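You operate a simulated robot arm through the tools that you are given. There is no shell and no other tool.

The job below is to be done with a simulated robot arm. You get a single attempt, and the scene is never put back.

TASK
Set the oxygen meter to 20.9 % and press Store.
Fine: stand the blue cap on the grey plate beside the sensor; leave the meter on.

Only the result counts: the job must be done as asked and must still hold three seconds after the hand-in. Knocking over, shifting, dropping, spilling or breaking anything else fails it. A push-on lid holds only when it is set on centred and level and pressed home; a screw cap is set on level and turned clockwise until tight.

THE ROBOT
A 7-joint arm with a two-finger parallel gripper, fixed in place. Base frame: the origin is on the floor under the middle of its stand, x ahead of it, y to its left, z up; the work surface is at about z = 0.87. Readings come in m, degrees, newtons and seconds.
With the tool pointing down near the work surface it reaches from about 0.38 to 0.74 m from the base axis. Its first joint turns from -143.0 to 143.0 degrees. Payload 3 kg.
The TCP is the grasp point between the finger pads, 0.03 m short of the fingertips. In the tool frame z runs along the fingers and y along their closing line. The gripper opens to 0.11 m. The fingers are 0.02 m wide and 0.01 m thick; the gripper's body (0.048 by 0.112 m) begins 0.055 m behind the TCP.
Orientation is that of the tool frame in the base frame, as a unit quaternion [w, x, y, z]. With the fingers straight down and closing along the base's y, the tool's x points along the base's -x, its y along +y and its z along -z.

THE INTERFACE
- The arm moves only by the tool step_arm. Its argument "motion" is a list of rows, each a list of 7 numbers: the shift along the base's x, y, z in m, then the turn, a rotation vector about the base's x, y, z in degrees, then the closure, from 0 (fully open) to 1 (shut). In form: [[x, y, z, ax, ay, az, fingers], ...]. A call has 1 to 20 rows; each row shifts and turns the commanded pose from where the row before left it. Each row takes 0.2 s and may step no farther than 0.05 m and 8.6 degrees from the row before; otherwise, or with a gripper value out of range, the whole call is refused. Where a pose cannot be reached the arm comes as near as it can. A force on the tool above 40 N (or 10 N above the force at the start of the call, whichever is more), or a blocked arm, ends the call early, and 0.2 s more pass. The fingers move at their own pace (about 0.108 m/s each) and stop on an object; they squeeze with about 37 N. The grip force told is the motor's: it shows also when the fingers shut on nothing. Time passes only in rows, and 0.2 s behind the last, so rows that do not move let the fingers close. The reply holds the time, the measured pose of the TCP, the force on the tool along the base axes, the opening and the grip force, in the units named above and with some noise, with the torque about the TCP (base axes, N m) and any sound that the robot's microphone picked up.
- Cameras (640 x 400 px; columns grow to the right, rows downward): "scene" is fixed at [0.2214, -0.6508, 1.6513]; the picture's right is [0.63, -0.78, 0.00], its down [-0.52, -0.42, -0.75] and it looks along [0.58, 0.47, -0.67] (base axes); focal length 335 px, centre (320, 200). "wrist" rides on the gripper at [0.072, 0.017, -0.103] in the tool frame; the picture's right is [-0.23, 0.97, 0.00], its down [-0.76, -0.18, -0.62] and it looks along [-0.61, -0.14, 0.78] (tool axes); focal length 222 px, centre (320, 200).
- get_image(camera): a new picture of that camera. It takes no simulated time.
- slide_trunk(by): slides the trunk up (or, below 0, down) by that many m; the arm rides with it, the base frame stays. It gives what a move gives, with no picture.
- pixel_to_xyz(camera, pixels): there is no depth. For up to 12 entries [column, row, z] of the newest picture of that camera ("zoom" is the newest enlarged one), the place [x, y] in the base frame at which the ray of that pixel passes the height z, good to about 0.002 m. It takes no simulated time.
- zoom(camera, box): a new picture of the part [left, top, right, bottom] of that camera's present view, enlarged. It takes no simulated time.
- close_job(): hands the job in; it is judged then, once.

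Open the gripper and draw the arm clear of the work before you hand the job in, unless the task says otherwise.

The tools are called after "Request:" by a JSON object that holds its "name" and its "arguments". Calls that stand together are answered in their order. step_arm: Moves the arm, as the interface text tells. Its arguments: {"type":"object","properties":{"motion":{"type":"array","items":{"type":"array","items":{"type":"number"}}}},"required":["motion"]} The other tools are called the same way: slide_trunk (by) moves the trunk up or down; get_image (camera) takes a picture; pixel_to_xyz (camera, pixels) gives the place at which the rays of pixels pass given heights; zoom (camera, box) takes an enlarged picture of a part of a camera's view; close_job () hands the job in.

At the start:

```text
clock: 0.0
tool_pos: [0.6828, -0.3372, 1.1907]
tcp_rot: [0.0, 0.0, 1.0, 0.0]
ft_force: [0.4, -0.8, -0.3]
moment: [0.0, 0.01, -0.03]
opening: 0.1099
grip_force: 0.0
trunk travel left (down, up): [-0.8, 0.09]
```

scene: 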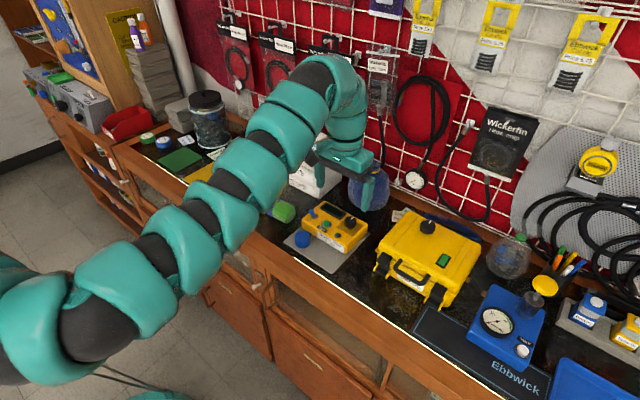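
wrist: 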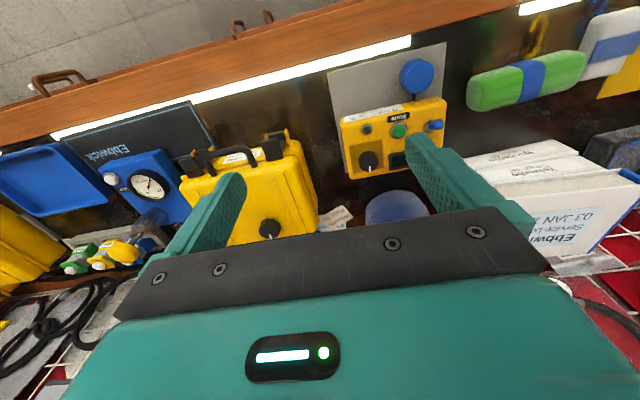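

The scene shows a yellow meter with a blue cap on a grey plate around scene px (335,230) and wrist px (395,125). I'll enlarge both views to see details.

Request:
{"name": "zoom", "arguments": {"camera": "scene", "box": [260, 170, 400, 280]}}

Request:
{"name": "zoom", "arguments": {"camera": "wrist", "box": [310, 40, 470, 200]}}

```text
3.64 times, centred on (330, 225) of scene
```

zoom: 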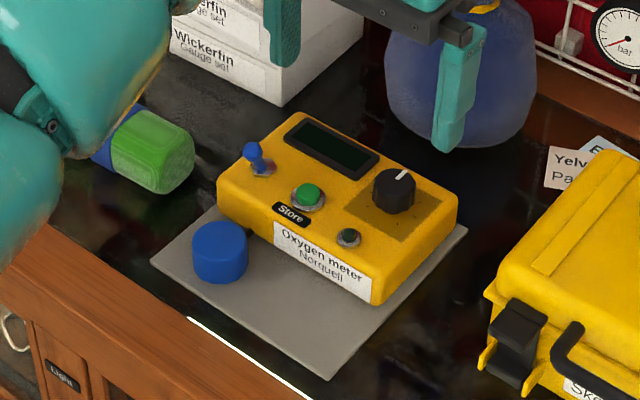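

```text
2.50 times, centred on (390, 120) of wrist
```

zoom: 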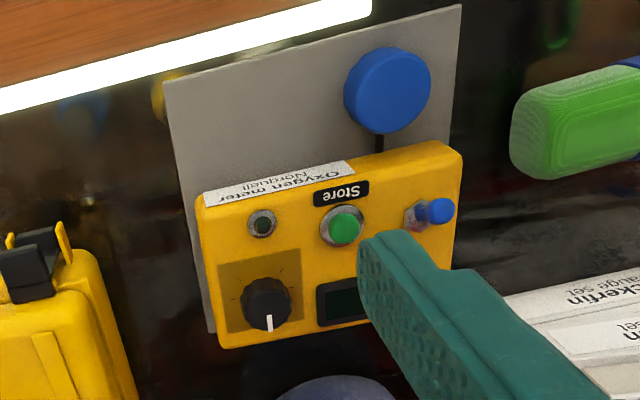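

The meter has a blue toggle (zoom 430,212), green Store button (343,230), a dark lamp/button (262,224), knob (268,300), display, and the blue cap (388,90) on the sensor in front. I'll get rough base positions from both cameras.

Request:
{"name": "pixel_to_xyz", "arguments": {"camera": "zoom", "pixels": [[388, 90, 0.92], [388, 90, 0.9], [343, 230, 0.93], [435, 210, 0.94], [268, 300, 0.94], [262, 224, 0.92], [165, 82, 0.872], [462, 5, 0.872], [212, 330, 0.872], [200, 205, 0.92], [460, 150, 0.92], [222, 345, 0.92]]}}

Request:
{"name": "pixel_to_xyz", "arguments": {"camera": "scene", "pixels": [[308, 238, 0.92], [303, 232, 0.92], [303, 246, 0.872], [326.5, 223, 0.93], [315.6, 210.5, 0.94], [348, 222, 0.94], [285, 238, 0.872], [333, 272, 0.872], [370, 231, 0.872], [325, 202, 0.92], [367, 224, 0.92], [344, 240, 0.92]]}}

```text
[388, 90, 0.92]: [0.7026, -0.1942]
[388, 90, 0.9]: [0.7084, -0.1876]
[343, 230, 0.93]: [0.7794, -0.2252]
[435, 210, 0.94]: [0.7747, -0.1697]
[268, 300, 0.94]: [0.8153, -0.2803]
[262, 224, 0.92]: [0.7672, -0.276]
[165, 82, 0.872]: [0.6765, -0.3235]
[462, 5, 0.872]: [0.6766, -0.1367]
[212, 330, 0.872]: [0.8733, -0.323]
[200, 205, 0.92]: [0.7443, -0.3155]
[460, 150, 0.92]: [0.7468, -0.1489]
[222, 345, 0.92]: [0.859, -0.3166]
```

```text
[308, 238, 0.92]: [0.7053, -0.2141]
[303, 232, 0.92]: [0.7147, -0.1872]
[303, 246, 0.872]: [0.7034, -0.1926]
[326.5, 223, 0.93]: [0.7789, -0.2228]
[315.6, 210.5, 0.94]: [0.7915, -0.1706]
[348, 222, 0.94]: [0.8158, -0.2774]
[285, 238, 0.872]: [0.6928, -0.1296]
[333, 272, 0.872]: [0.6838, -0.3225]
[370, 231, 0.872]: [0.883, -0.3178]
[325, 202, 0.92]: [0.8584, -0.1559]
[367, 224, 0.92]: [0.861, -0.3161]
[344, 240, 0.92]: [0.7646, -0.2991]
```

The plate spans about x 0.677–0.875, y −0.325 to −0.137, and the meter is axis-aligned with the knob near (0.816,−0.279), Store (0.779,−0.224), toggle (~0.78,−0.17) and cap (~0.705,−0.19). I'll back the arm up at its present height to get a clearer wrist view.

Request:
{"name": "step_arm", "arguments": {"motion": [[-0.035, 0.025, 0, 0, 0, 0, 0], [-0.035, 0.025, 0, 0, 0, 0, 0], [-0.035, 0.025, 0, 0, 0, 0, 0], [-0.035, 0.025, 0, 0, 0, 0, 0], [-0.02, 0.01, 0, 0, 0, 0, 0]]}}

Request:
{"name": "get_image", "arguments": {"camera": "wrist"}}

Request:
{"name": "get_image", "arguments": {"camera": "scene"}}

```text
clock: 1.2
tool_pos: [0.6824, -0.3391, 1.1902]
tcp_rot: [0.0, -0.001, 1.0, 0.0]
ft_force: [-0.2, 0.9, 0.1]
moment: [0.03, 0.01, -0.01]
opening: 0.1099
grip_force: 0.1
out of reach, approached as far as the arm can: row 1, 2, 3, 4, 5
trunk travel left (down, up): [-0.8, 0.09]
```

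```text
taken
```

wrist: 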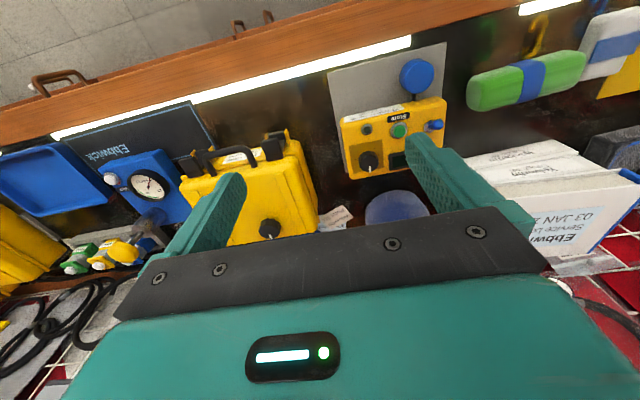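

```text
taken
```

scene: 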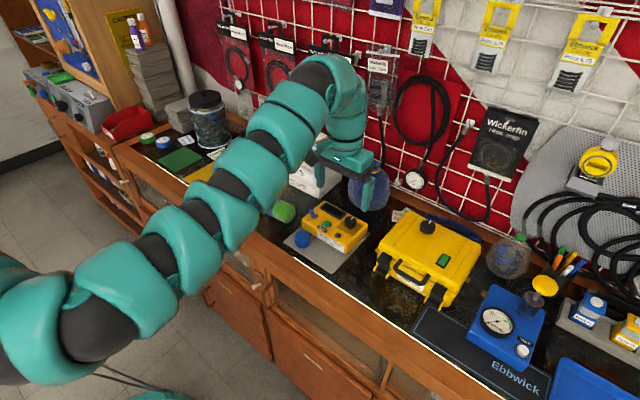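

The arm did not move: every row was reported out of reach at this height, so I'm probably at a joint limit up here. I'll try a small downward step to test how the commanded pose behaves.

Request:
{"name": "step_arm", "arguments": {"motion": [[0, 0, -0.02, 0, 0, 0, 0]]}}

```text
clock: 1.6
tool_pos: [0.6828, -0.3374, 1.191]
tcp_rot: [0.0, 0.0, 1.0, 0.0]
ft_force: [-0.6, -0.8, 0.0]
moment: [-0.01, 0.0, -0.02]
opening: 0.11
grip_force: 0.2
out of reach, approached as far as the arm can: row 1
trunk travel left (down, up): [-0.8, 0.09]
```

Still reported unreachable. I'll issue a zero-motion row to see whether the commanded pose itself is considered out of reach.

Request:
{"name": "step_arm", "arguments": {"motion": [[0, 0, 0, 0, 0, 0, 0]]}}

```text
clock: 2.0
tool_pos: [0.6825, -0.3378, 1.1912]
tcp_rot: [-0.001, 0.0, 1.0, 0.0]
ft_force: [0.1, -0.5, -1.0]
moment: [0.01, 0.0, -0.02]
opening: 0.1102
grip_force: 0.1
trunk travel left (down, up): [-0.8, 0.09]
```

Zero motion is fine, so only certain directions are blocked. I'll probe small motions in several directions in one call to learn which are feasible.

Request:
{"name": "step_arm", "arguments": {"motion": [[0, 0.01, 0, 0, 0, 0, 0], [0, -0.01, 0, 0, 0, 0, 0], [0, 0, 0.01, 0, 0, 0, 0], [0, 0, -0.01, 0, 0, 0, 0], [0.01, 0, 0, 0, 0, 0, 0], [-0.01, 0, 0, 0, 0, 0, 0], [0, 0, 0, 0, 0, 5, 0], [0, 0, 0, 0, 0, -5, 0], [0, 0, 0, 0, 5, 0, 0], [0, 0, 0, 0, -5, 0, 0], [0, 0, 0, 5, 0, 0, 0], [0, 0, 0, -5, 0, 0, 0]]}}

```text
clock: 4.6
tool_pos: [0.6815, -0.3468, 1.191]
tcp_rot: [0.0, 0.001, 1.0, 0.0]
ft_force: [-0.2, 0.9, 0.6]
moment: [0.0, 0.02, -0.02]
opening: 0.1099
grip_force: 0.0
out of reach, approached as far as the arm can: row 1
trunk travel left (down, up): [-0.8, 0.09]
```

Only +y was refused this time. I'll probe stepping down and inward in small rows to map what's allowed.

Request:
{"name": "step_arm", "arguments": {"motion": [[0, 0, -0.01, 0, 0, 0, 0], [0, 0, -0.01, 0, 0, 0, 0], [-0.01, 0, 0, 0, 0, 0, 0], [-0.01, 0, 0, 0, 0, 0, 0], [-0.01, 0, 0, 0, 0, 0, 0]]}}

```text
clock: 5.8
tool_pos: [0.6834, -0.3478, 1.1704]
tcp_rot: [-0.001, 0.001, 1.0, 0.0]
ft_force: [-0.8, -0.4, -0.2]
moment: [-0.02, 0.0, 0.01]
opening: 0.1101
grip_force: 0.1
out of reach, approached as far as the arm can: row 3, 4, 5
trunk travel left (down, up): [-0.8, 0.09]
```

Down is allowed but inward (−x) is not at this height. I'll step down further to about z 1.07 (fingertips 1.04, well above the meter and case) and probe inward there.

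Request:
{"name": "step_arm", "arguments": {"motion": [[0, 0, -0.025, 0, 0, 0, 0], [0, 0, -0.025, 0, 0, 0, 0], [-0.01, 0, 0, 0, 0, 0, 0], [0, 0, -0.025, 0, 0, 0, 0], [-0.01, 0, 0, 0, 0, 0, 0], [0, 0, -0.025, 0, 0, 0, 0], [-0.01, 0, 0, 0, 0, 0, 0], [-0.01, 0, 0, 0, 0, 0, 0]]}}

```text
clock: 7.6
tool_pos: [0.6826, -0.3491, 1.1619]
tcp_rot: [-0.001, 0.001, 1.0, 0.001]
ft_force: [-1.1, -0.3, -0.2]
moment: [0.0, -0.01, 0.0]
opening: 0.1099
grip_force: 0.0
out of reach, approached as far as the arm can: row 1, 2, 3, 4, 5, 6, 7, 8
trunk travel left (down, up): [-0.8, 0.09]
```

Everything inward/down is blocked near z≈1.16, which looks like a wrist or elbow limit. I'll probe whether tilting the tool or yawing it frees inward/down motion.

Request:
{"name": "step_arm", "arguments": {"motion": [[0, 0, 0, 0, -8, 0, 0], [0, 0, 0, 0, -8, 0, 0], [0, 0, -0.02, 0, 0, 0, 0], [0, 0, -0.02, 0, 0, 0, 0], [-0.02, 0, 0, 0, 0, 0, 0], [-0.02, 0, 0, 0, 0, 0, 0], [-0.02, 0, 0, 0, 0, 0, 0]]}}

Request:
{"name": "get_image", "arguments": {"camera": "scene"}}

```text
clock: 9.2
tool_pos: [0.6846, -0.3499, 1.1214]
tcp_rot: [-0.001, 0.001, 1.0, 0.001]
ft_force: [-0.1, 0.3, -0.5]
moment: [0.0, 0.0, 0.0]
opening: 0.1102
grip_force: 0.2
out of reach, approached as far as the arm can: row 1, 2, 5, 6, 7
trunk travel left (down, up): [-0.8, 0.09]
```

```text
taken
```

scene: 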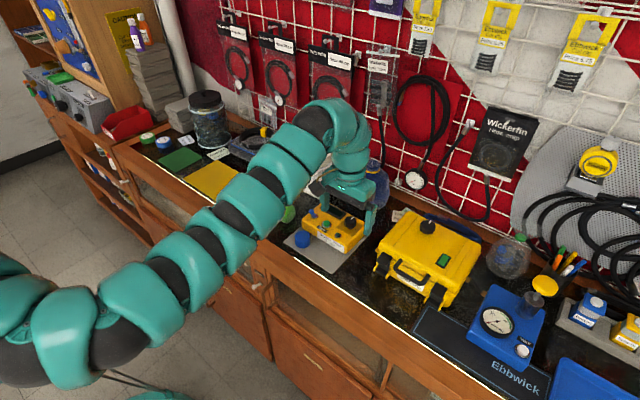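

Tilting outward by 8° was refused but stepping down 0.02 twice worked; now at z 1.121. I'll probe small single-axis motions again here to understand the limit.

Request:
{"name": "step_arm", "arguments": {"motion": [[0, 0, 0, 0, -2, 0, 0], [0, 0, 0, 0, 2, 0, 0], [-0.005, 0, 0, 0, 0, 0, 0], [0.005, 0, 0, 0, 0, 0, 0], [0, 0.005, 0, 0, 0, 0, 0], [0, -0.005, 0, 0, 0, 0, 0], [0, 0, 0, 0, 4, 0, 0], [0, 0, 0, 0, -4, 0, 0], [0, 0, 0, 4, 0, 0, 0], [0, 0, 0, -4, 0, 0, 0], [0, 0, 0, 0, 0, -4, 0], [0, 0, 0, 0, 0, 4, 0], [0, 0, -0.01, 0, 0, 0, 0], [0, 0, -0.01, 0, 0, 0, 0]]}}

```text
clock: 12.2
tool_pos: [0.6908, -0.3519, 1.1025]
tcp_rot: [-0.001, 0.0, 1.0, 0.002]
ft_force: [0.1, -1.1, -0.1]
moment: [-0.01, 0.0, 0.03]
opening: 0.1102
grip_force: 0.1
out of reach, approached as far as the arm can: row 3
trunk travel left (down, up): [-0.8, 0.09]
```

Inward −x is still refused at z≈1.10 while downward works, consistent with a wrist limit that relaxes as the tool goes lower relative to the shoulder. I'll raise the trunk by its 0.09 and then step down to gain relative depth while keeping clear of the objects.

Request:
{"name": "slide_trunk", "arguments": {"by": 0.09}}

Request:
{"name": "step_arm", "arguments": {"motion": [[0, 0, -0.02, 0, 0, 0, 0], [0, 0, -0.02, 0, 0, 0, 0], [0, 0, -0.02, 0, 0, 0, 0], [0, 0, -0.02, 0, 0, 0, 0], [0, 0, -0.01, 0, 0, 0, 0], [-0.005, 0, 0, 0, 0, 0, 0], [-0.005, 0, 0, 0, 0, 0, 0], [-0.01, 0, 0, 0, 0, 0, 0]]}}

```text
clock: 13.4
tool_pos: [0.6913, -0.3512, 1.1913]
tcp_rot: [-0.001, 0.001, 1.0, 0.0]
ft_force: [-1.6, 0.1, -0.6]
moment: [-0.01, -0.03, 0.01]
opening: 0.1102
grip_force: 0.0
trunk travel left (down, up): [-0.89, 0.0]
```

```text
clock: 15.2
tool_pos: [0.6704, -0.3502, 1.101]
tcp_rot: [-0.002, 0.002, 1.0, 0.001]
ft_force: [0.5, -0.3, -0.5]
moment: [0.01, -0.04, 0.0]
opening: 0.1101
grip_force: 0.1
trunk travel left (down, up): [-0.89, 0.0]
```

Now all rows succeeded, and the tool is at (0.670,−0.350,1.101). I'll continue moving inward and leftward at this height to get a clear view of the meter.

Request:
{"name": "step_arm", "arguments": {"motion": [[-0.02, 0.01, 0, 0, 0, 0, 0], [-0.02, 0.01, 0, 0, 0, 0, 0], [-0.02, 0.02, 0, 0, 0, 0, 0], [-0.02, 0.02, 0, 0, 0, 0, 0], [-0.02, 0.02, 0, 0, 0, 0, 0], [-0.02, 0.02, 0, 0, 0, 0, 0]]}}

Request:
{"name": "get_image", "arguments": {"camera": "wrist"}}

Request:
{"name": "get_image", "arguments": {"camera": "scene"}}

```text
clock: 16.6
tool_pos: [0.5549, -0.2519, 1.0762]
tcp_rot: [0.0, 0.001, 1.0, -0.001]
ft_force: [0.3, -0.6, 0.1]
moment: [0.04, 0.0, -0.03]
opening: 0.1102
grip_force: 0.0
out of reach, approached as far as the arm can: row 2, 3, 4
trunk travel left (down, up): [-0.89, 0.0]
```

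```text
taken
```

wrist: 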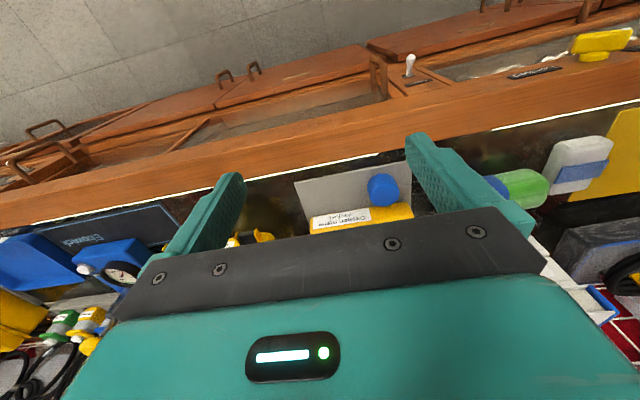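

```text
taken
```

scene: 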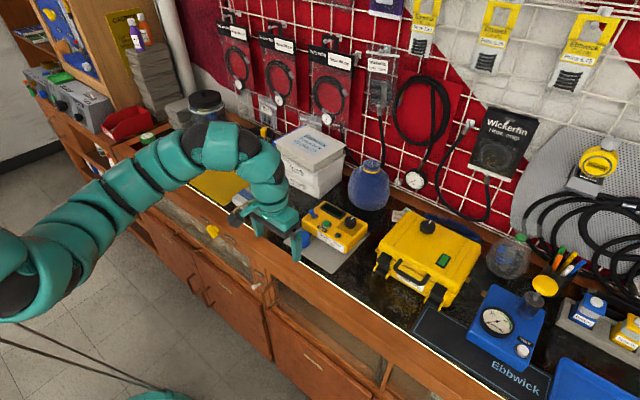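

The arm re-configured and is now at (0.555,−0.252,1.076) with a clear scene view of the meter around (337,228). I'll zoom in on it and on the cap.

Request:
{"name": "zoom", "arguments": {"camera": "scene", "box": [285, 190, 381, 250]}}

Request:
{"name": "zoom", "arguments": {"camera": "scene", "box": [260, 140, 460, 290]}}

```text
6.67 times, centred on (333, 220) of scene
```

zoom: 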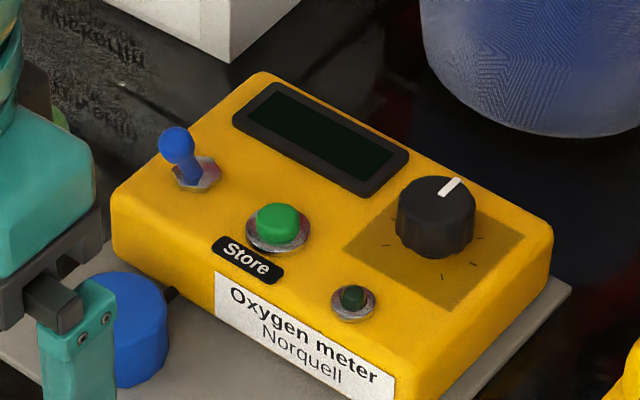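

```text
2.67 times, centred on (360, 215) of scene
```

zoom: 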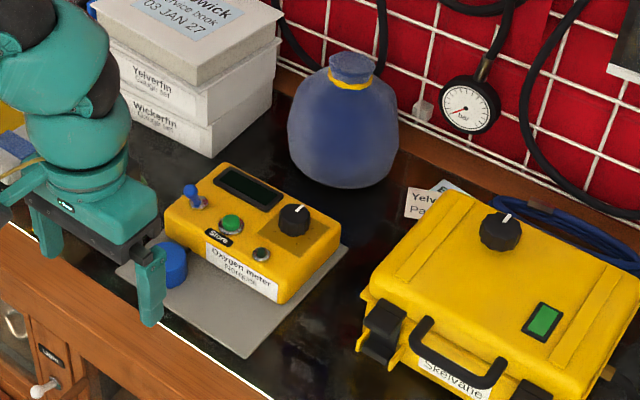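

The meter is off (display dark), lever leaning toward image-left, knob pointer toward +x. I'll convert refined scene pixels: ball (311.5,211.3), toggle base (314.6,216.3), Store (326.7,223.3), lamp (338,234.5), knob top (350.5,219.5), cap top (302.5,235.4).

Request:
{"name": "pixel_to_xyz", "arguments": {"camera": "scene", "pixels": [[311.5, 211.3, 0.95], [311.5, 211.3, 0.94], [314.6, 216.3, 0.925], [326.7, 223.3, 0.93], [338, 234.5, 0.925], [350.5, 219.5, 0.945], [302.5, 235.4, 0.91], [302.5, 235.4, 0.92], [302.5, 247, 0.875], [368, 187, 0.87], [360, 178, 0.87], [385, 180, 0.87]]}}

Request:
{"name": "zoom", "arguments": {"camera": "wrist", "box": [290, 140, 450, 240]}}

```text
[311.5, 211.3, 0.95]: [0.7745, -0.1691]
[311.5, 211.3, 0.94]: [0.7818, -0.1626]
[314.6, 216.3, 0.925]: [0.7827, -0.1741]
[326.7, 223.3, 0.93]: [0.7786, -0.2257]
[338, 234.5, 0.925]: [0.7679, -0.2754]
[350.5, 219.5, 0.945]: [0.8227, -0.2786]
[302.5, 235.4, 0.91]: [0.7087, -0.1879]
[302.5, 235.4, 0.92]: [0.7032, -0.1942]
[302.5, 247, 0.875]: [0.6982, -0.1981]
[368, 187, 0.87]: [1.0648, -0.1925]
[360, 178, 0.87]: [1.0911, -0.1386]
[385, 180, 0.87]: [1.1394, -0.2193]
```

```text
4.00 times, centred on (370, 190) of wrist
```

zoom: 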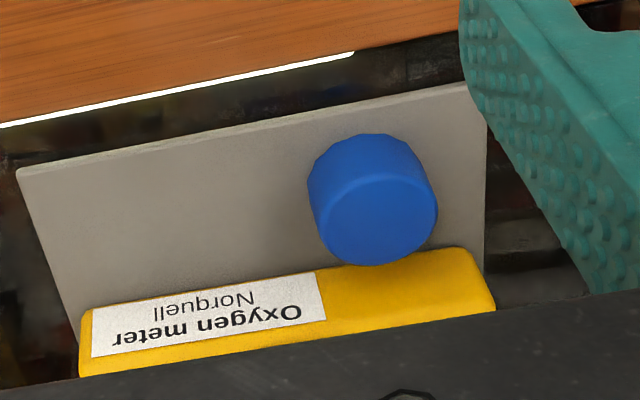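

The wrist zoom shows the cap's top face around zoom (373,218) on the plate. I'll triangulate it against the scene estimate.

Request:
{"name": "pixel_to_xyz", "arguments": {"camera": "zoom", "pixels": [[373, 218, 0.9], [373, 218, 0.91], [373, 218, 0.92], [311, 222, 0.91], [438, 212, 0.91], [373, 263, 0.91], [365, 133, 0.875], [310, 160, 0.875], [425, 155, 0.875], [18, 170, 0.873], [468, 84, 0.873], [290, 270, 0.925]]}}

```text
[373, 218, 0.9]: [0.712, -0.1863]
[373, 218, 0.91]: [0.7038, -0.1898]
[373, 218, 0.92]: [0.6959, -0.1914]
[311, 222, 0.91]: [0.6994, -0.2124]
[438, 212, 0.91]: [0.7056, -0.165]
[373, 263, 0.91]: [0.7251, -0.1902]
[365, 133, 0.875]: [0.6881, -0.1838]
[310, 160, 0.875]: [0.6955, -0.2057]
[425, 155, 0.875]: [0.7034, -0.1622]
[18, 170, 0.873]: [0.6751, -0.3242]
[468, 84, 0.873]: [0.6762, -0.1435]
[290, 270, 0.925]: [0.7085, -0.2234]
```

The cap is ~47 mm across, centred near (0.704,−0.189), top ≈0.912. I'll move above it at the present height with the fingers narrowed to ~0.075 m, then check alignment.

Request:
{"name": "step_arm", "arguments": {"motion": [[0.0187, 0.008, 0, 0, 0, 0, 0.1], [0.0187, 0.008, 0, 0, 0, 0, 0.2], [0.0187, 0.008, 0, 0, 0, 0, 0.3], [0.0187, 0.008, 0, 0, 0, 0, 0.3], [0.0187, 0.008, 0, 0, 0, 0, 0.3], [0.0187, 0.008, 0, 0, 0, 0, 0.3], [0.0187, 0.008, 0, 0, 0, 0, 0.3], [0.018, 0.007, 0, 0, 0, 0, 0.3], [0, 0, -0.03, 0, 0, 0, 0.3], [0, 0, -0.03, 0, 0, 0, 0.3], [0, 0, 0, 0, 0, 0, 0.3]]}}

Request:
{"name": "get_image", "arguments": {"camera": "wrist"}}

Request:
{"name": "get_image", "arguments": {"camera": "scene"}}

```text
clock: 19.1
tool_pos: [0.7058, -0.1913, 1.0181]
tcp_rot: [-0.001, 0.001, 1.0, 0.0]
ft_force: [-0.2, -0.4, -0.9]
moment: [-0.01, -0.03, 0.01]
opening: 0.077
grip_force: 0.0
trunk travel left (down, up): [-0.89, 0.0]
```

```text
taken
```

wrist: 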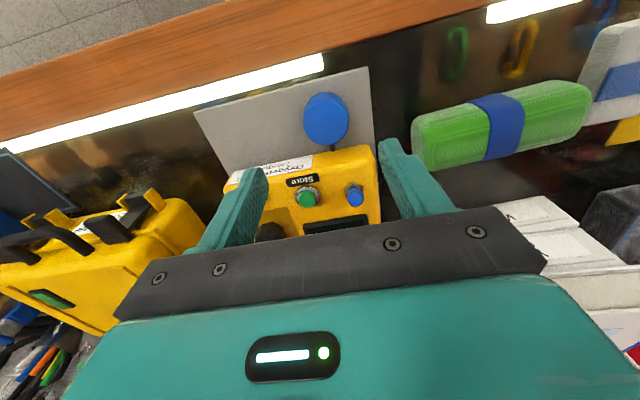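

```text
taken
```

scene: 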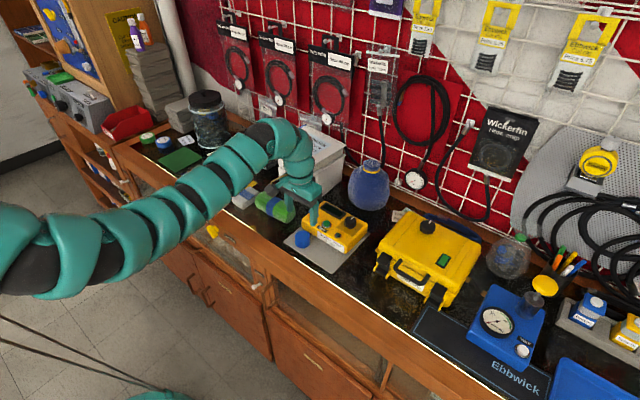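

Now directly above the cap at (0.706,−0.191,1.018), opening 0.077. I'll zoom the wrist view to refine the cap centre and inspect the toggle.

Request:
{"name": "zoom", "arguments": {"camera": "wrist", "box": [240, 70, 400, 240]}}

Request:
{"name": "zoom", "arguments": {"camera": "scene", "box": [270, 180, 390, 270]}}

```text
2.35 times, centred on (320, 155) of wrist
```

zoom: 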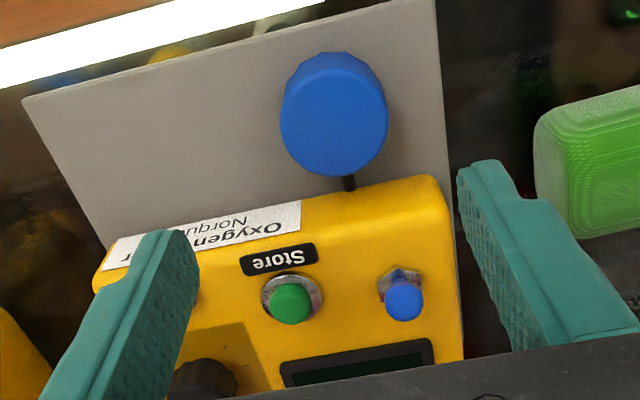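

```text
4.44 times, centred on (330, 225) of scene
```

zoom: 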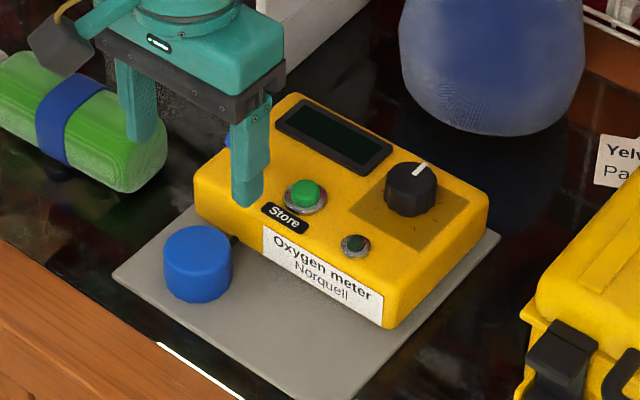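

The toggle lever leans toward −x (toward the robot), so On is presumably +x. I'll refine the cap centre from this closer wrist zoom: top face centre ≈ (335,122).

Request:
{"name": "pixel_to_xyz", "arguments": {"camera": "zoom", "pixels": [[250, 230, 0.945], [405, 195, 0.945]]}}

Request:
{"name": "zoom", "arguments": {"camera": "wrist", "box": [280, 80, 380, 150]}}

```text
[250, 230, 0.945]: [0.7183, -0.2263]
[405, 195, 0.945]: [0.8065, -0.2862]
```

```text
5.71 times, centred on (330, 115) of wrist
```

zoom: 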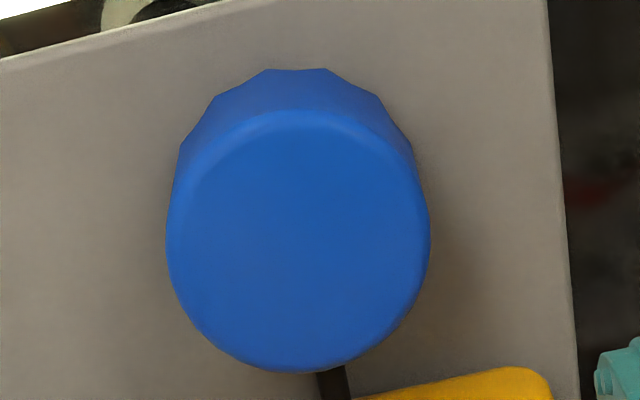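

Top face ellipse centre in the new wrist zoom is about (298,240), bottom rim seen at (297,68). I'll convert these.

Request:
{"name": "pixel_to_xyz", "arguments": {"camera": "zoom", "pixels": [[298, 240, 0.91], [298, 240, 0.915], [166, 240, 0.91], [430, 240, 0.91], [298, 108, 0.91], [298, 371, 0.91], [297, 68, 0.875], [335, 385, 0.9], [338, 385, 0.88]]}}

```text
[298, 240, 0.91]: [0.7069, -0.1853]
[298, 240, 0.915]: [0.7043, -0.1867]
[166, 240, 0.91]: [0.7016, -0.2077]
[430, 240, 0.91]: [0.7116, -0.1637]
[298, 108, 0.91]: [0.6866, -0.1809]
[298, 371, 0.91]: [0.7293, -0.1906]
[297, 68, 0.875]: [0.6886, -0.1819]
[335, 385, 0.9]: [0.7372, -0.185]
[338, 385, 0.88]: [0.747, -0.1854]
```

Cap centre ≈ (0.707,−0.187). I'll shift +4 mm in y, descend to TCP z≈0.910 (fingertips ≈0.880, above the plate), and not yet close.

Request:
{"name": "step_arm", "arguments": {"motion": [[0.001, 0.004, -0.02, 0, 0, 0, 0.3], [0, 0, -0.025, 0, 0, 0, 0.3], [0, 0, -0.02, 0, 0, 0, 0.3], [0, 0, -0.02, 0, 0, 0, 0.3], [0, 0, -0.015, 0, 0, 0, 0.3], [0, 0, -0.008, 0, 0, 0, 0.3], [0, 0, 0, 0, 0, 0, 0.3]]}}

Request:
{"name": "zoom", "arguments": {"camera": "scene", "box": [270, 190, 370, 270]}}

```text
clock: 20.6
tool_pos: [0.7073, -0.1857, 0.9095]
tcp_rot: [-0.001, 0.001, 1.0, 0.001]
ft_force: [-0.8, -0.5, -0.1]
moment: [-0.01, 0.0, 0.01]
opening: 0.0769
grip_force: 0.1
trunk travel left (down, up): [-0.89, 0.0]
```

```text
5.00 times, centred on (320, 230) of scene
```

zoom: 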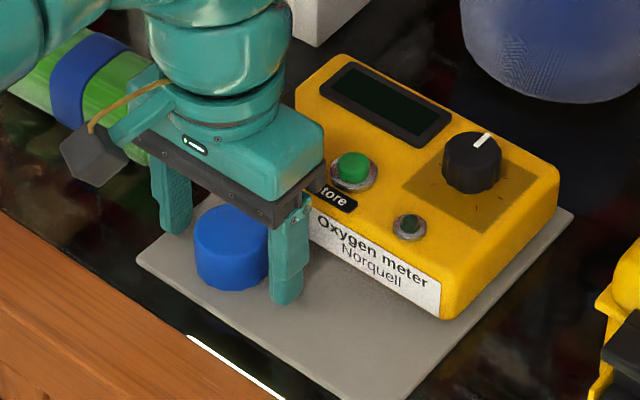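

The fingers straddle the cap and the readings are free of contact. I'll close on the cap.

Request:
{"name": "step_arm", "arguments": {"motion": [[0, 0, 0, 0, 0, 0, 1], [0, 0, 0, 0, 0, 0, 1], [0, 0, 0, 0, 0, 0, 1]]}}

Request:
{"name": "zoom", "arguments": {"camera": "wrist", "box": [240, 70, 400, 240]}}

```text
clock: 21.4
tool_pos: [0.7074, -0.1854, 0.9092]
tcp_rot: [-0.001, 0.002, 1.0, 0.001]
ft_force: [-0.5, 0.7, -1.0]
moment: [0.03, 0.03, 0.02]
opening: 0.0446
grip_force: 36.9
trunk travel left (down, up): [-0.89, 0.0]
```

```text
2.35 times, centred on (320, 155) of wrist
```

zoom: 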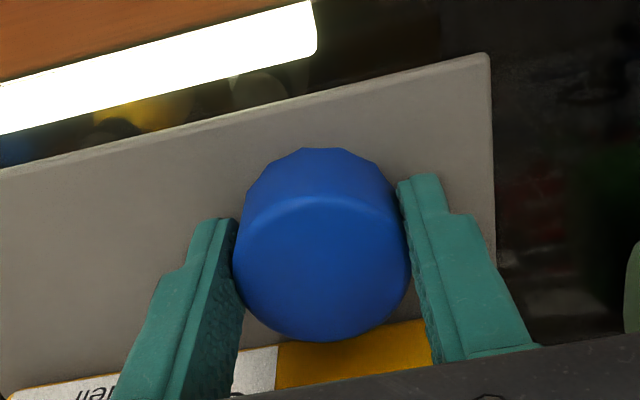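

Cap gripped (opening 0.0446, 36.9 N). I'll pull up gently in small steps and watch the force.

Request:
{"name": "step_arm", "arguments": {"motion": [[0, 0, 0.003, 0, 0, 0, 1], [0, 0, 0.003, 0, 0, 0, 1], [0, 0, 0.004, 0, 0, 0, 1]]}}

Request:
{"name": "zoom", "arguments": {"camera": "scene", "box": [270, 190, 370, 270]}}

```text
clock: 22.2
tool_pos: [0.7075, -0.1855, 0.9212]
tcp_rot: [-0.001, 0.0, 1.0, 0.0]
ft_force: [0.0, 0.2, -0.7]
moment: [0.03, 0.0, -0.01]
opening: 0.0445
grip_force: 36.9
trunk travel left (down, up): [-0.89, 0.0]
```

```text
5.00 times, centred on (320, 230) of scene
```

zoom: 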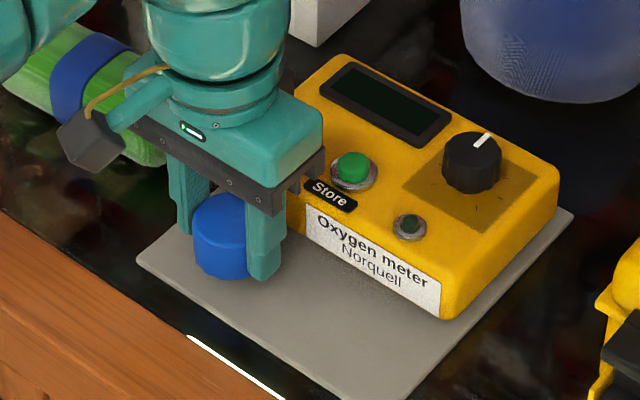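

The cap lifts freely with negligible force and the meter and plate have not moved. I'll lift another ~6 cm and look at the sensor beneath.

Request:
{"name": "step_arm", "arguments": {"motion": [[0, 0, 0.005, 0, 0, 0, 1], [0, 0, 0.01, 0, 0, 0, 1], [0, 0, 0.015, 0, 0, 0, 1], [0, 0, 0.015, 0, 0, 0, 1], [0, 0, 0.015, 0, 0, 0, 1], [0, 0, 0, 0, 0, 0, 1]]}}

Request:
{"name": "zoom", "arguments": {"camera": "scene", "box": [270, 190, 370, 270]}}

Request:
{"name": "get_image", "arguments": {"camera": "wrist"}}

```text
clock: 23.6
tool_pos: [0.7064, -0.1862, 0.9793]
tcp_rot: [-0.002, 0.001, 1.0, 0.001]
ft_force: [-1.2, -0.5, 0.5]
moment: [-0.02, -0.03, 0.0]
opening: 0.0002
grip_force: 36.7
trunk travel left (down, up): [-0.89, 0.0]
```

```text
5.00 times, centred on (320, 230) of scene
```

zoom: 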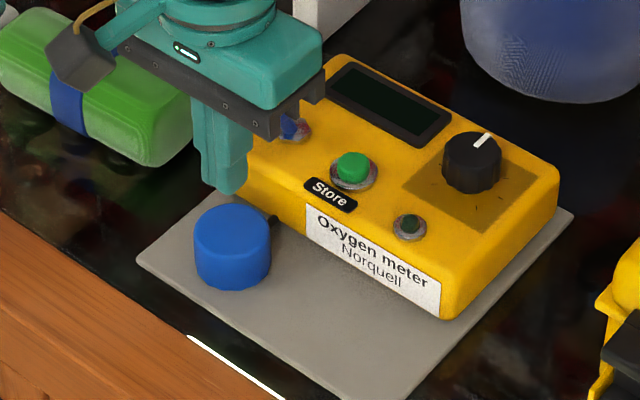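

```text
taken
```

wrist: 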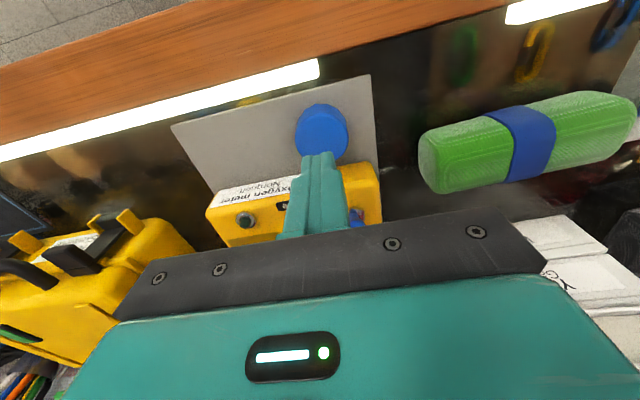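

The fingers closed to zero — the cap slipped out and appears back at its original place (zoom 232,248). I'll inspect the cap closely to see whether it's seated and how it's held.

Request:
{"name": "zoom", "arguments": {"camera": "scene", "box": [288, 218, 342, 254]}}

Request:
{"name": "zoom", "arguments": {"camera": "wrist", "box": [270, 80, 400, 180]}}

```text
11.11 times, centred on (315, 236) of scene
```

zoom: 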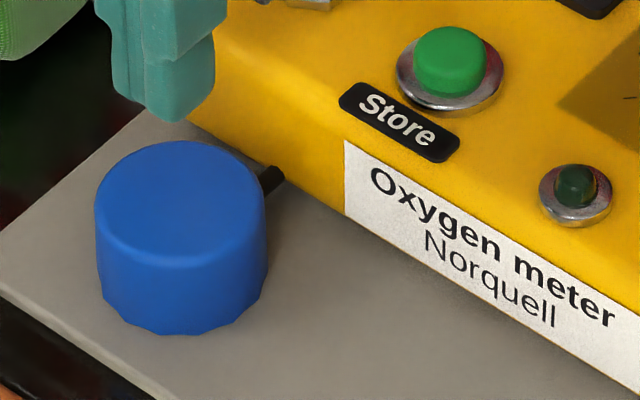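

```text
4.00 times, centred on (335, 130) of wrist
```

zoom: 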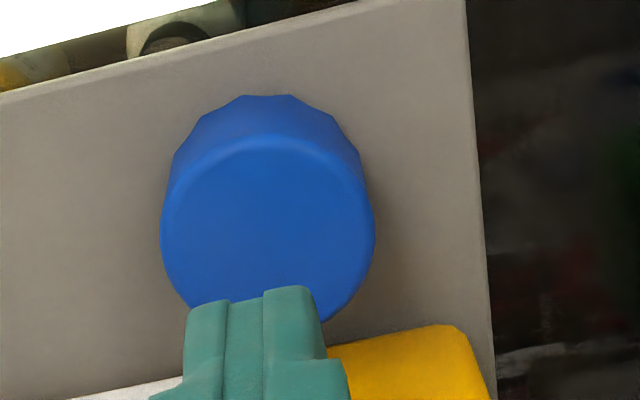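

The cap is back in its original spot, unchanged, with a stub joining the sensor to the meter. I'll reopen, descend again slightly lower for more grip, and repeat the pull in small stages while monitoring.

Request:
{"name": "step_arm", "arguments": {"motion": [[0, 0, 0, 0, 0, 0, 0.35], [0, 0, 0, 0, 0, 0, 0.35], [0, 0, -0.02, 0, 0, 0, 0.35], [0, 0, -0.02, 0, 0, 0, 0.35], [0, 0, -0.02, 0, 0, 0, 0.35], [0, 0, -0.01, 0, 0, 0, 0.35], [0, 0, 0, 0, 0, 0, 0.35]]}}

Request:
{"name": "zoom", "arguments": {"camera": "wrist", "box": [240, 70, 400, 240]}}

```text
clock: 25.2
tool_pos: [0.7059, -0.1864, 0.9101]
tcp_rot: [0.0, 0.001, 1.0, 0.001]
ft_force: [-0.2, 0.4, -0.5]
moment: [0.01, -0.02, 0.01]
opening: 0.0715
grip_force: 0.2
trunk travel left (down, up): [-0.89, 0.0]
```

```text
2.35 times, centred on (320, 155) of wrist
```

zoom: 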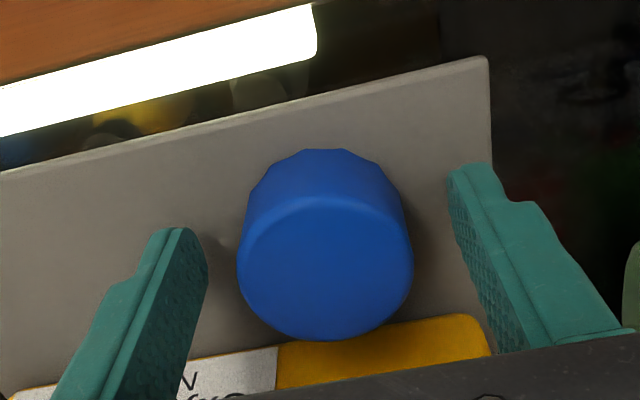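

Fingers straddle the cap with its axis between the tips. I'll go 3 mm lower and close.

Request:
{"name": "step_arm", "arguments": {"motion": [[0, 0, -0.003, 0, 0, 0, 0.35], [0, 0, 0, 0, 0, 0, 1], [0, 0, 0, 0, 0, 0, 1], [0, 0, 0, 0, 0, 0, 1]]}}

Request:
{"name": "step_arm", "arguments": {"motion": [[0, 0, 0.002, 0, 0, 0, 1], [0, 0, 0.002, 0, 0, 0, 1]]}}

Request:
{"name": "zoom", "arguments": {"camera": "scene", "box": [288, 218, 342, 254]}}

```text
clock: 26.2
tool_pos: [0.7069, -0.1863, 0.907]
tcp_rot: [-0.001, 0.001, 1.0, 0.001]
ft_force: [0.3, 0.1, 0.1]
moment: [0.02, -0.02, 0.0]
opening: 0.0447
grip_force: 37.3
trunk travel left (down, up): [-0.89, 0.0]
```

```text
clock: 26.9
tool_pos: [0.7072, -0.1847, 0.9101]
tcp_rot: [-0.002, 0.001, 1.0, 0.001]
ft_force: [-0.9, 0.2, 0.7]
moment: [0.01, -0.01, 0.0]
opening: 0.0446
grip_force: 36.7
trunk travel left (down, up): [-0.89, 0.0]
```

```text
11.11 times, centred on (315, 236) of scene
```

zoom: 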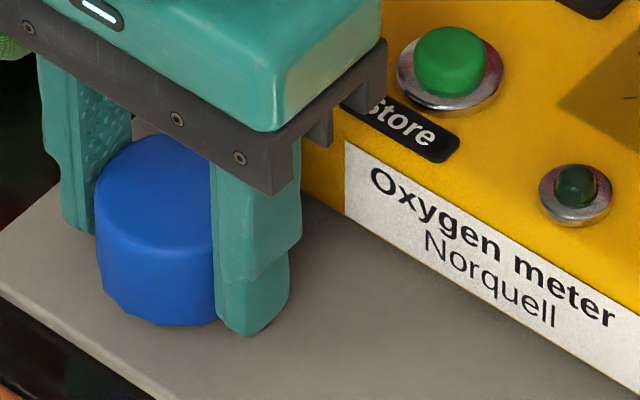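

The cap rises with the fingers (bottom edge 335→326 zoom px) without force. I'll lift another 6 mm slowly and check again.

Request:
{"name": "step_arm", "arguments": {"motion": [[0, 0, 0.002, 0, 0, 0, 1], [0, 0, 0.002, 0, 0, 0, 1], [0, 0, 0.002, 0, 0, 0, 1], [0, 0, 0.002, 0, 0, 0, 1]]}}

Request:
{"name": "zoom", "arguments": {"camera": "scene", "box": [288, 218, 342, 254]}}

Request:
{"name": "zoom", "arguments": {"camera": "wrist", "box": [240, 70, 400, 240]}}

```text
clock: 27.9
tool_pos: [0.7073, -0.1861, 0.9181]
tcp_rot: [-0.001, 0.001, 1.0, 0.001]
ft_force: [0.0, 0.9, -0.4]
moment: [-0.01, -0.01, -0.02]
opening: 0.0445
grip_force: 36.6
trunk travel left (down, up): [-0.89, 0.0]
```

```text
11.11 times, centred on (315, 236) of scene
```

zoom: 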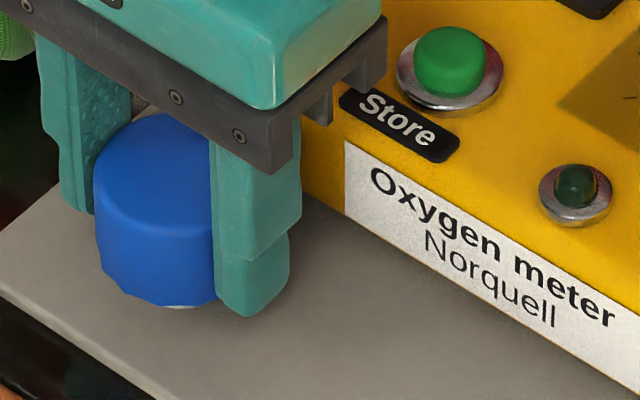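

```text
2.35 times, centred on (320, 155) of wrist
```

zoom: 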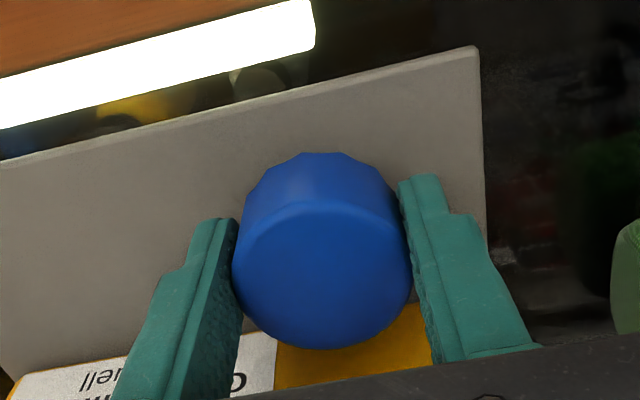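

The cap is up ~10 mm and a light-coloured base is peeking out beneath it at zoom (180,305). I'll continue slowly another 8 mm.

Request:
{"name": "step_arm", "arguments": {"motion": [[0, 0, 0.002, 0, 0, 0, 1], [0, 0, 0.002, 0, 0, 0, 1]]}}

Request:
{"name": "zoom", "arguments": {"camera": "scene", "box": [288, 218, 342, 254]}}

Request:
{"name": "step_arm", "arguments": {"motion": [[0, 0, 0.002, 0, 0, 0, 1], [0, 0, 0.002, 0, 0, 0, 1]]}}

Request:
{"name": "zoom", "arguments": {"camera": "scene", "box": [288, 218, 342, 254]}}

```text
clock: 28.4
tool_pos: [0.707, -0.1849, 0.9238]
tcp_rot: [-0.001, 0.001, 1.0, 0.0]
ft_force: [-0.5, 1.3, 0.2]
moment: [0.0, 0.02, -0.02]
opening: 0.0442
grip_force: 37.1
trunk travel left (down, up): [-0.89, 0.0]
```

```text
11.11 times, centred on (315, 236) of scene
```

zoom: 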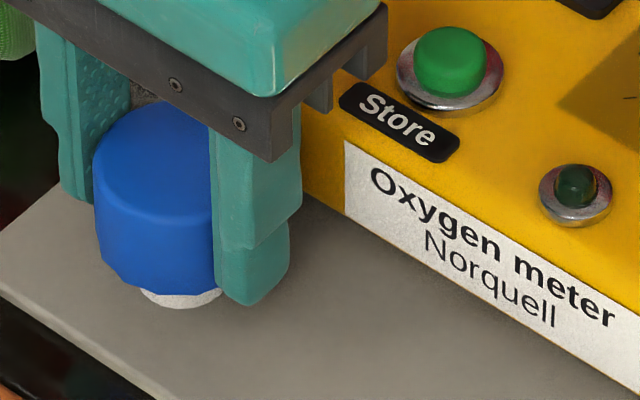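

```text
clock: 29.1
tool_pos: [0.707, -0.1851, 0.9277]
tcp_rot: [-0.001, 0.001, 1.0, 0.0]
ft_force: [-0.1, -0.1, 0.0]
moment: [-0.02, 0.0, 0.02]
opening: 0.0447
grip_force: 36.4
trunk travel left (down, up): [-0.89, 0.0]
```

```text
11.11 times, centred on (315, 236) of scene
```

zoom: 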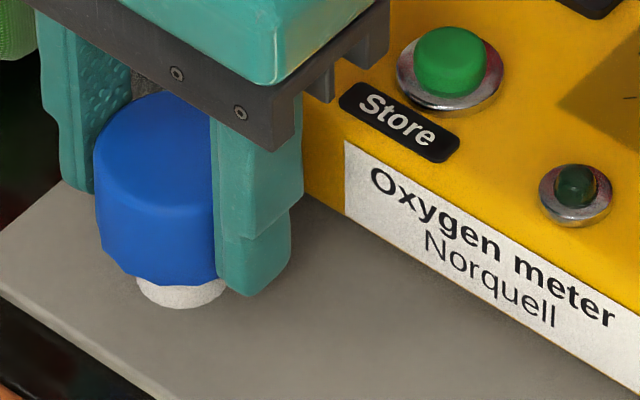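

The white sensor is emerging and the cap comes up steadily with no force. I'll keep lifting at 2 mm per row.

Request:
{"name": "step_arm", "arguments": {"motion": [[0, 0, 0.002, 0, 0, 0, 1], [0, 0, 0.002, 0, 0, 0, 1], [0, 0, 0.002, 0, 0, 0, 1], [0, 0, 0.002, 0, 0, 0, 1]]}}

Request:
{"name": "zoom", "arguments": {"camera": "scene", "box": [288, 218, 342, 254]}}

```text
clock: 30.1
tool_pos: [0.7078, -0.1849, 0.9342]
tcp_rot: [-0.002, 0.001, 1.0, 0.001]
ft_force: [-0.2, -0.4, 0.0]
moment: [-0.02, 0.01, 0.02]
opening: 0.0445
grip_force: 37.1
trunk travel left (down, up): [-0.89, 0.0]
```

```text
11.11 times, centred on (315, 236) of scene
```

zoom: 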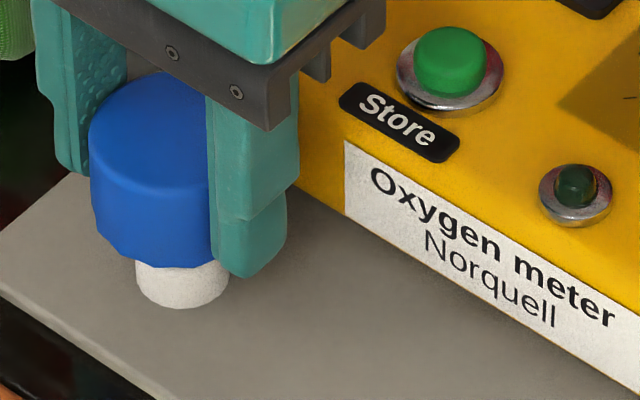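

More of the white sensor is visible; the grip is stable at 0.0445. Continue lifting.

Request:
{"name": "step_arm", "arguments": {"motion": [[0, 0, 0.002, 0, 0, 0, 1], [0, 0, 0.002, 0, 0, 0, 1], [0, 0, 0.002, 0, 0, 0, 1], [0, 0, 0.002, 0, 0, 0, 1]]}}

Request:
{"name": "zoom", "arguments": {"camera": "scene", "box": [288, 218, 342, 254]}}

Request:
{"name": "zoom", "arguments": {"camera": "wrist", "box": [240, 70, 400, 240]}}

```text
clock: 31.1
tool_pos: [0.7064, -0.1846, 0.9436]
tcp_rot: [-0.001, 0.001, 1.0, 0.001]
ft_force: [0.1, 0.6, 0.3]
moment: [-0.02, 0.01, 0.0]
opening: 0.0446
grip_force: 37.4
trunk travel left (down, up): [-0.89, 0.0]
```

```text
11.11 times, centred on (315, 236) of scene
```

zoom: 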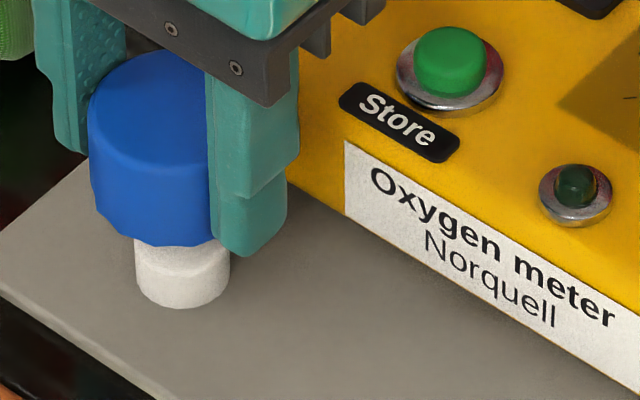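

```text
2.35 times, centred on (320, 155) of wrist
```

zoom: 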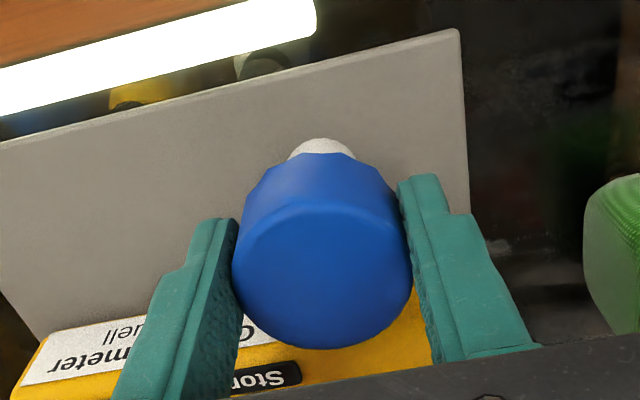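

The cap is clear of most of the sensor with no relative slip. I'll lift ~30 mm more at a gentle pace so its rim clears the sensor fully.

Request:
{"name": "step_arm", "arguments": {"motion": [[0, 0, 0.003, 0, 0, 0, 1], [0, 0, 0.003, 0, 0, 0, 1], [0, 0, 0.003, 0, 0, 0, 1], [0, 0, 0.003, 0, 0, 0, 1], [0, 0, 0.004, 0, 0, 0, 1], [0, 0, 0.004, 0, 0, 0, 1], [0, 0, 0.004, 0, 0, 0, 1], [0, 0, 0.004, 0, 0, 0, 1]]}}

Request:
{"name": "zoom", "arguments": {"camera": "scene", "box": [270, 190, 370, 270]}}

```text
clock: 32.9
tool_pos: [0.7063, -0.1861, 0.9715]
tcp_rot: [0.0, 0.001, 1.0, 0.001]
ft_force: [0.3, -0.3, -0.3]
moment: [0.01, 0.02, 0.0]
opening: 0.0443
grip_force: 36.6
trunk travel left (down, up): [-0.89, 0.0]
```

```text
5.00 times, centred on (320, 230) of scene
```

zoom: 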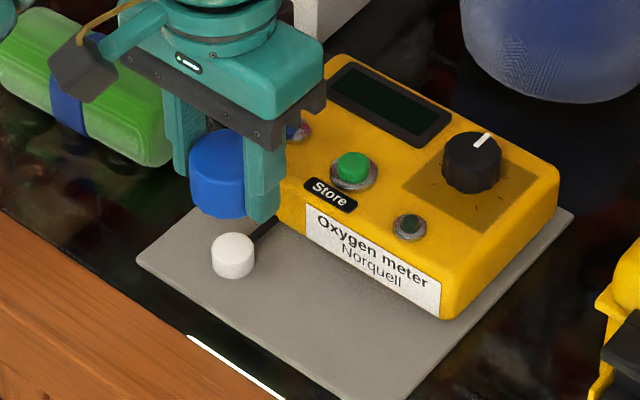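

The cap is off and the white sensor stands free with its stub. I'll carry the cap along −y to about y=−0.265, still high, then lower it.

Request:
{"name": "step_arm", "arguments": {"motion": [[0, -0.008, 0, 0, 0, 0, 1], [0, -0.008, 0, 0, 0, 0, 1], [0, -0.008, 0, 0, 0, 0, 1], [0, -0.008, 0, 0, 0, 0, 1], [0, -0.008, 0, 0, 0, 0, 1], [0, -0.008, 0, 0, 0, 0, 1], [0, -0.008, 0, 0, 0, 0, 1], [0, -0.008, 0, 0, 0, 0, 1], [0, -0.008, 0, 0, 0, 0, 1], [0, -0.007, 0, 0, 0, 0, 1], [0, 0, 0, 0, 0, 0, 1]]}}

Request:
{"name": "zoom", "arguments": {"camera": "scene", "box": [270, 190, 370, 270]}}

Request:
{"name": "get_image", "arguments": {"camera": "wrist"}}

```text
clock: 35.2
tool_pos: [0.7067, -0.2649, 0.971]
tcp_rot: [-0.001, 0.002, 1.0, 0.001]
ft_force: [-0.1, -0.2, -0.3]
moment: [-0.02, 0.03, -0.01]
opening: 0.0445
grip_force: 37.4
trunk travel left (down, up): [-0.89, 0.0]
```

```text
5.00 times, centred on (320, 230) of scene
```

zoom: 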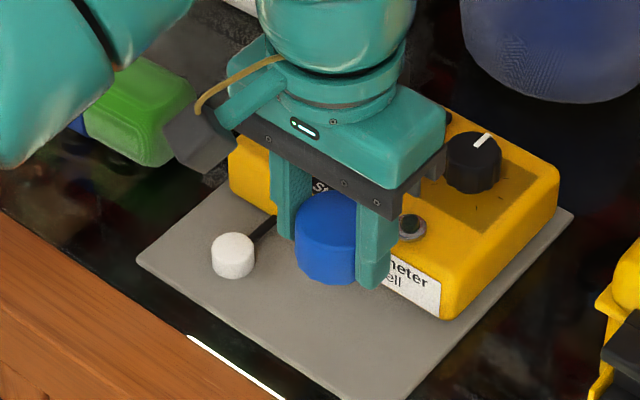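

```text
taken
```

wrist: 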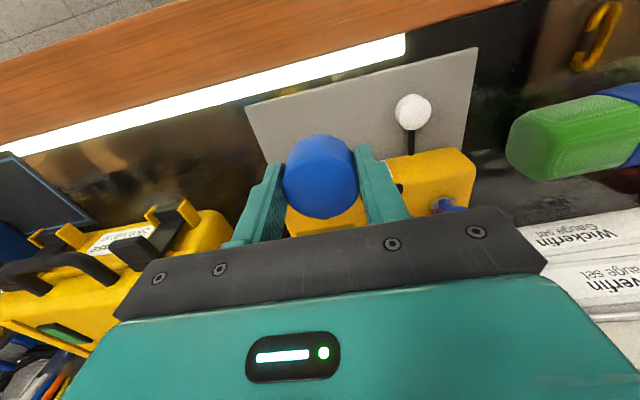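

The cap is held upright over the plate's free strip at (0.707,−0.265). I'll lower to TCP z≈0.911, then feel for contact in 1 mm steps.

Request:
{"name": "step_arm", "arguments": {"motion": [[0, 0, -0.006, 0, 0, 0, 1], [0, 0, -0.006, 0, 0, 0, 1], [0, 0, -0.006, 0, 0, 0, 1], [0, 0, -0.006, 0, 0, 0, 1], [0, 0, -0.006, 0, 0, 0, 1], [0, 0, -0.006, 0, 0, 0, 1], [0, 0, -0.006, 0, 0, 0, 1], [0, 0, -0.006, 0, 0, 0, 1], [0, 0, -0.006, 0, 0, 0, 1], [0, 0, -0.004, 0, 0, 0, 1], [0, 0, 0, 0, 0, 0, 1]]}}

Request:
{"name": "zoom", "arguments": {"camera": "scene", "box": [293, 224, 347, 260]}}

```text
clock: 37.6
tool_pos: [0.7061, -0.2646, 0.9123]
tcp_rot: [-0.001, 0.001, 1.0, 0.0]
ft_force: [0.3, -0.6, -0.3]
moment: [-0.06, 0.0, 0.0]
opening: 0.0445
grip_force: 36.6
trunk travel left (down, up): [-0.89, 0.0]
```

```text
11.11 times, centred on (320, 242) of scene
```

zoom: 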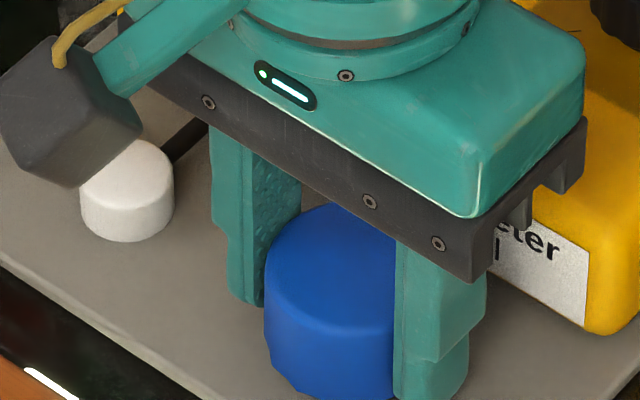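

No contact yet at z 0.912. I'll continue in 1 mm steps watching the force.

Request:
{"name": "step_arm", "arguments": {"motion": [[0, 0, -0.001, 0, 0, 0, 1], [0, 0, -0.001, 0, 0, 0, 1], [0, 0, -0.001, 0, 0, 0, 1], [0, 0, -0.001, 0, 0, 0, 1]]}}

Request:
{"name": "zoom", "arguments": {"camera": "scene", "box": [303, 230, 357, 266]}}

```text
clock: 38.6
tool_pos: [0.7061, -0.2644, 0.9078]
tcp_rot: [-0.001, 0.001, 1.0, 0.001]
ft_force: [0.4, -0.9, 0.1]
moment: [-0.02, -0.02, -0.02]
opening: 0.0444
grip_force: 36.8
trunk travel left (down, up): [-0.89, 0.0]
```

```text
11.11 times, centred on (330, 248) of scene
```

zoom: 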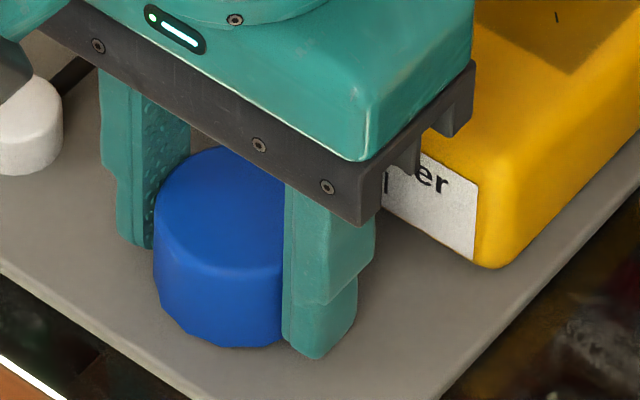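

Still no contact force at 0.908; two more 1 mm steps.

Request:
{"name": "step_arm", "arguments": {"motion": [[0, 0, -0.001, 0, 0, 0, 1], [0, 0, 0, 0, 0, 0, 1]]}}

Request:
{"name": "step_arm", "arguments": {"motion": [[0, 0, -0.001, 0, 0, 0, 1], [0, 0, 0, 0, 0, 0, 1]]}}

```text
clock: 39.2
tool_pos: [0.7066, -0.2648, 0.9071]
tcp_rot: [-0.002, 0.001, 1.0, 0.0]
ft_force: [-0.5, 0.1, -1.4]
moment: [0.01, 0.01, 0.0]
opening: 0.0446
grip_force: 36.9
trunk travel left (down, up): [-0.89, 0.0]
```

```text
clock: 39.9
tool_pos: [0.7059, -0.265, 0.9059]
tcp_rot: [-0.001, 0.001, 1.0, 0.001]
ft_force: [0.8, -0.3, 1.1]
moment: [0.0, -0.01, 0.0]
opening: 0.0445
grip_force: 37.1
trunk travel left (down, up): [-0.89, 0.0]
```

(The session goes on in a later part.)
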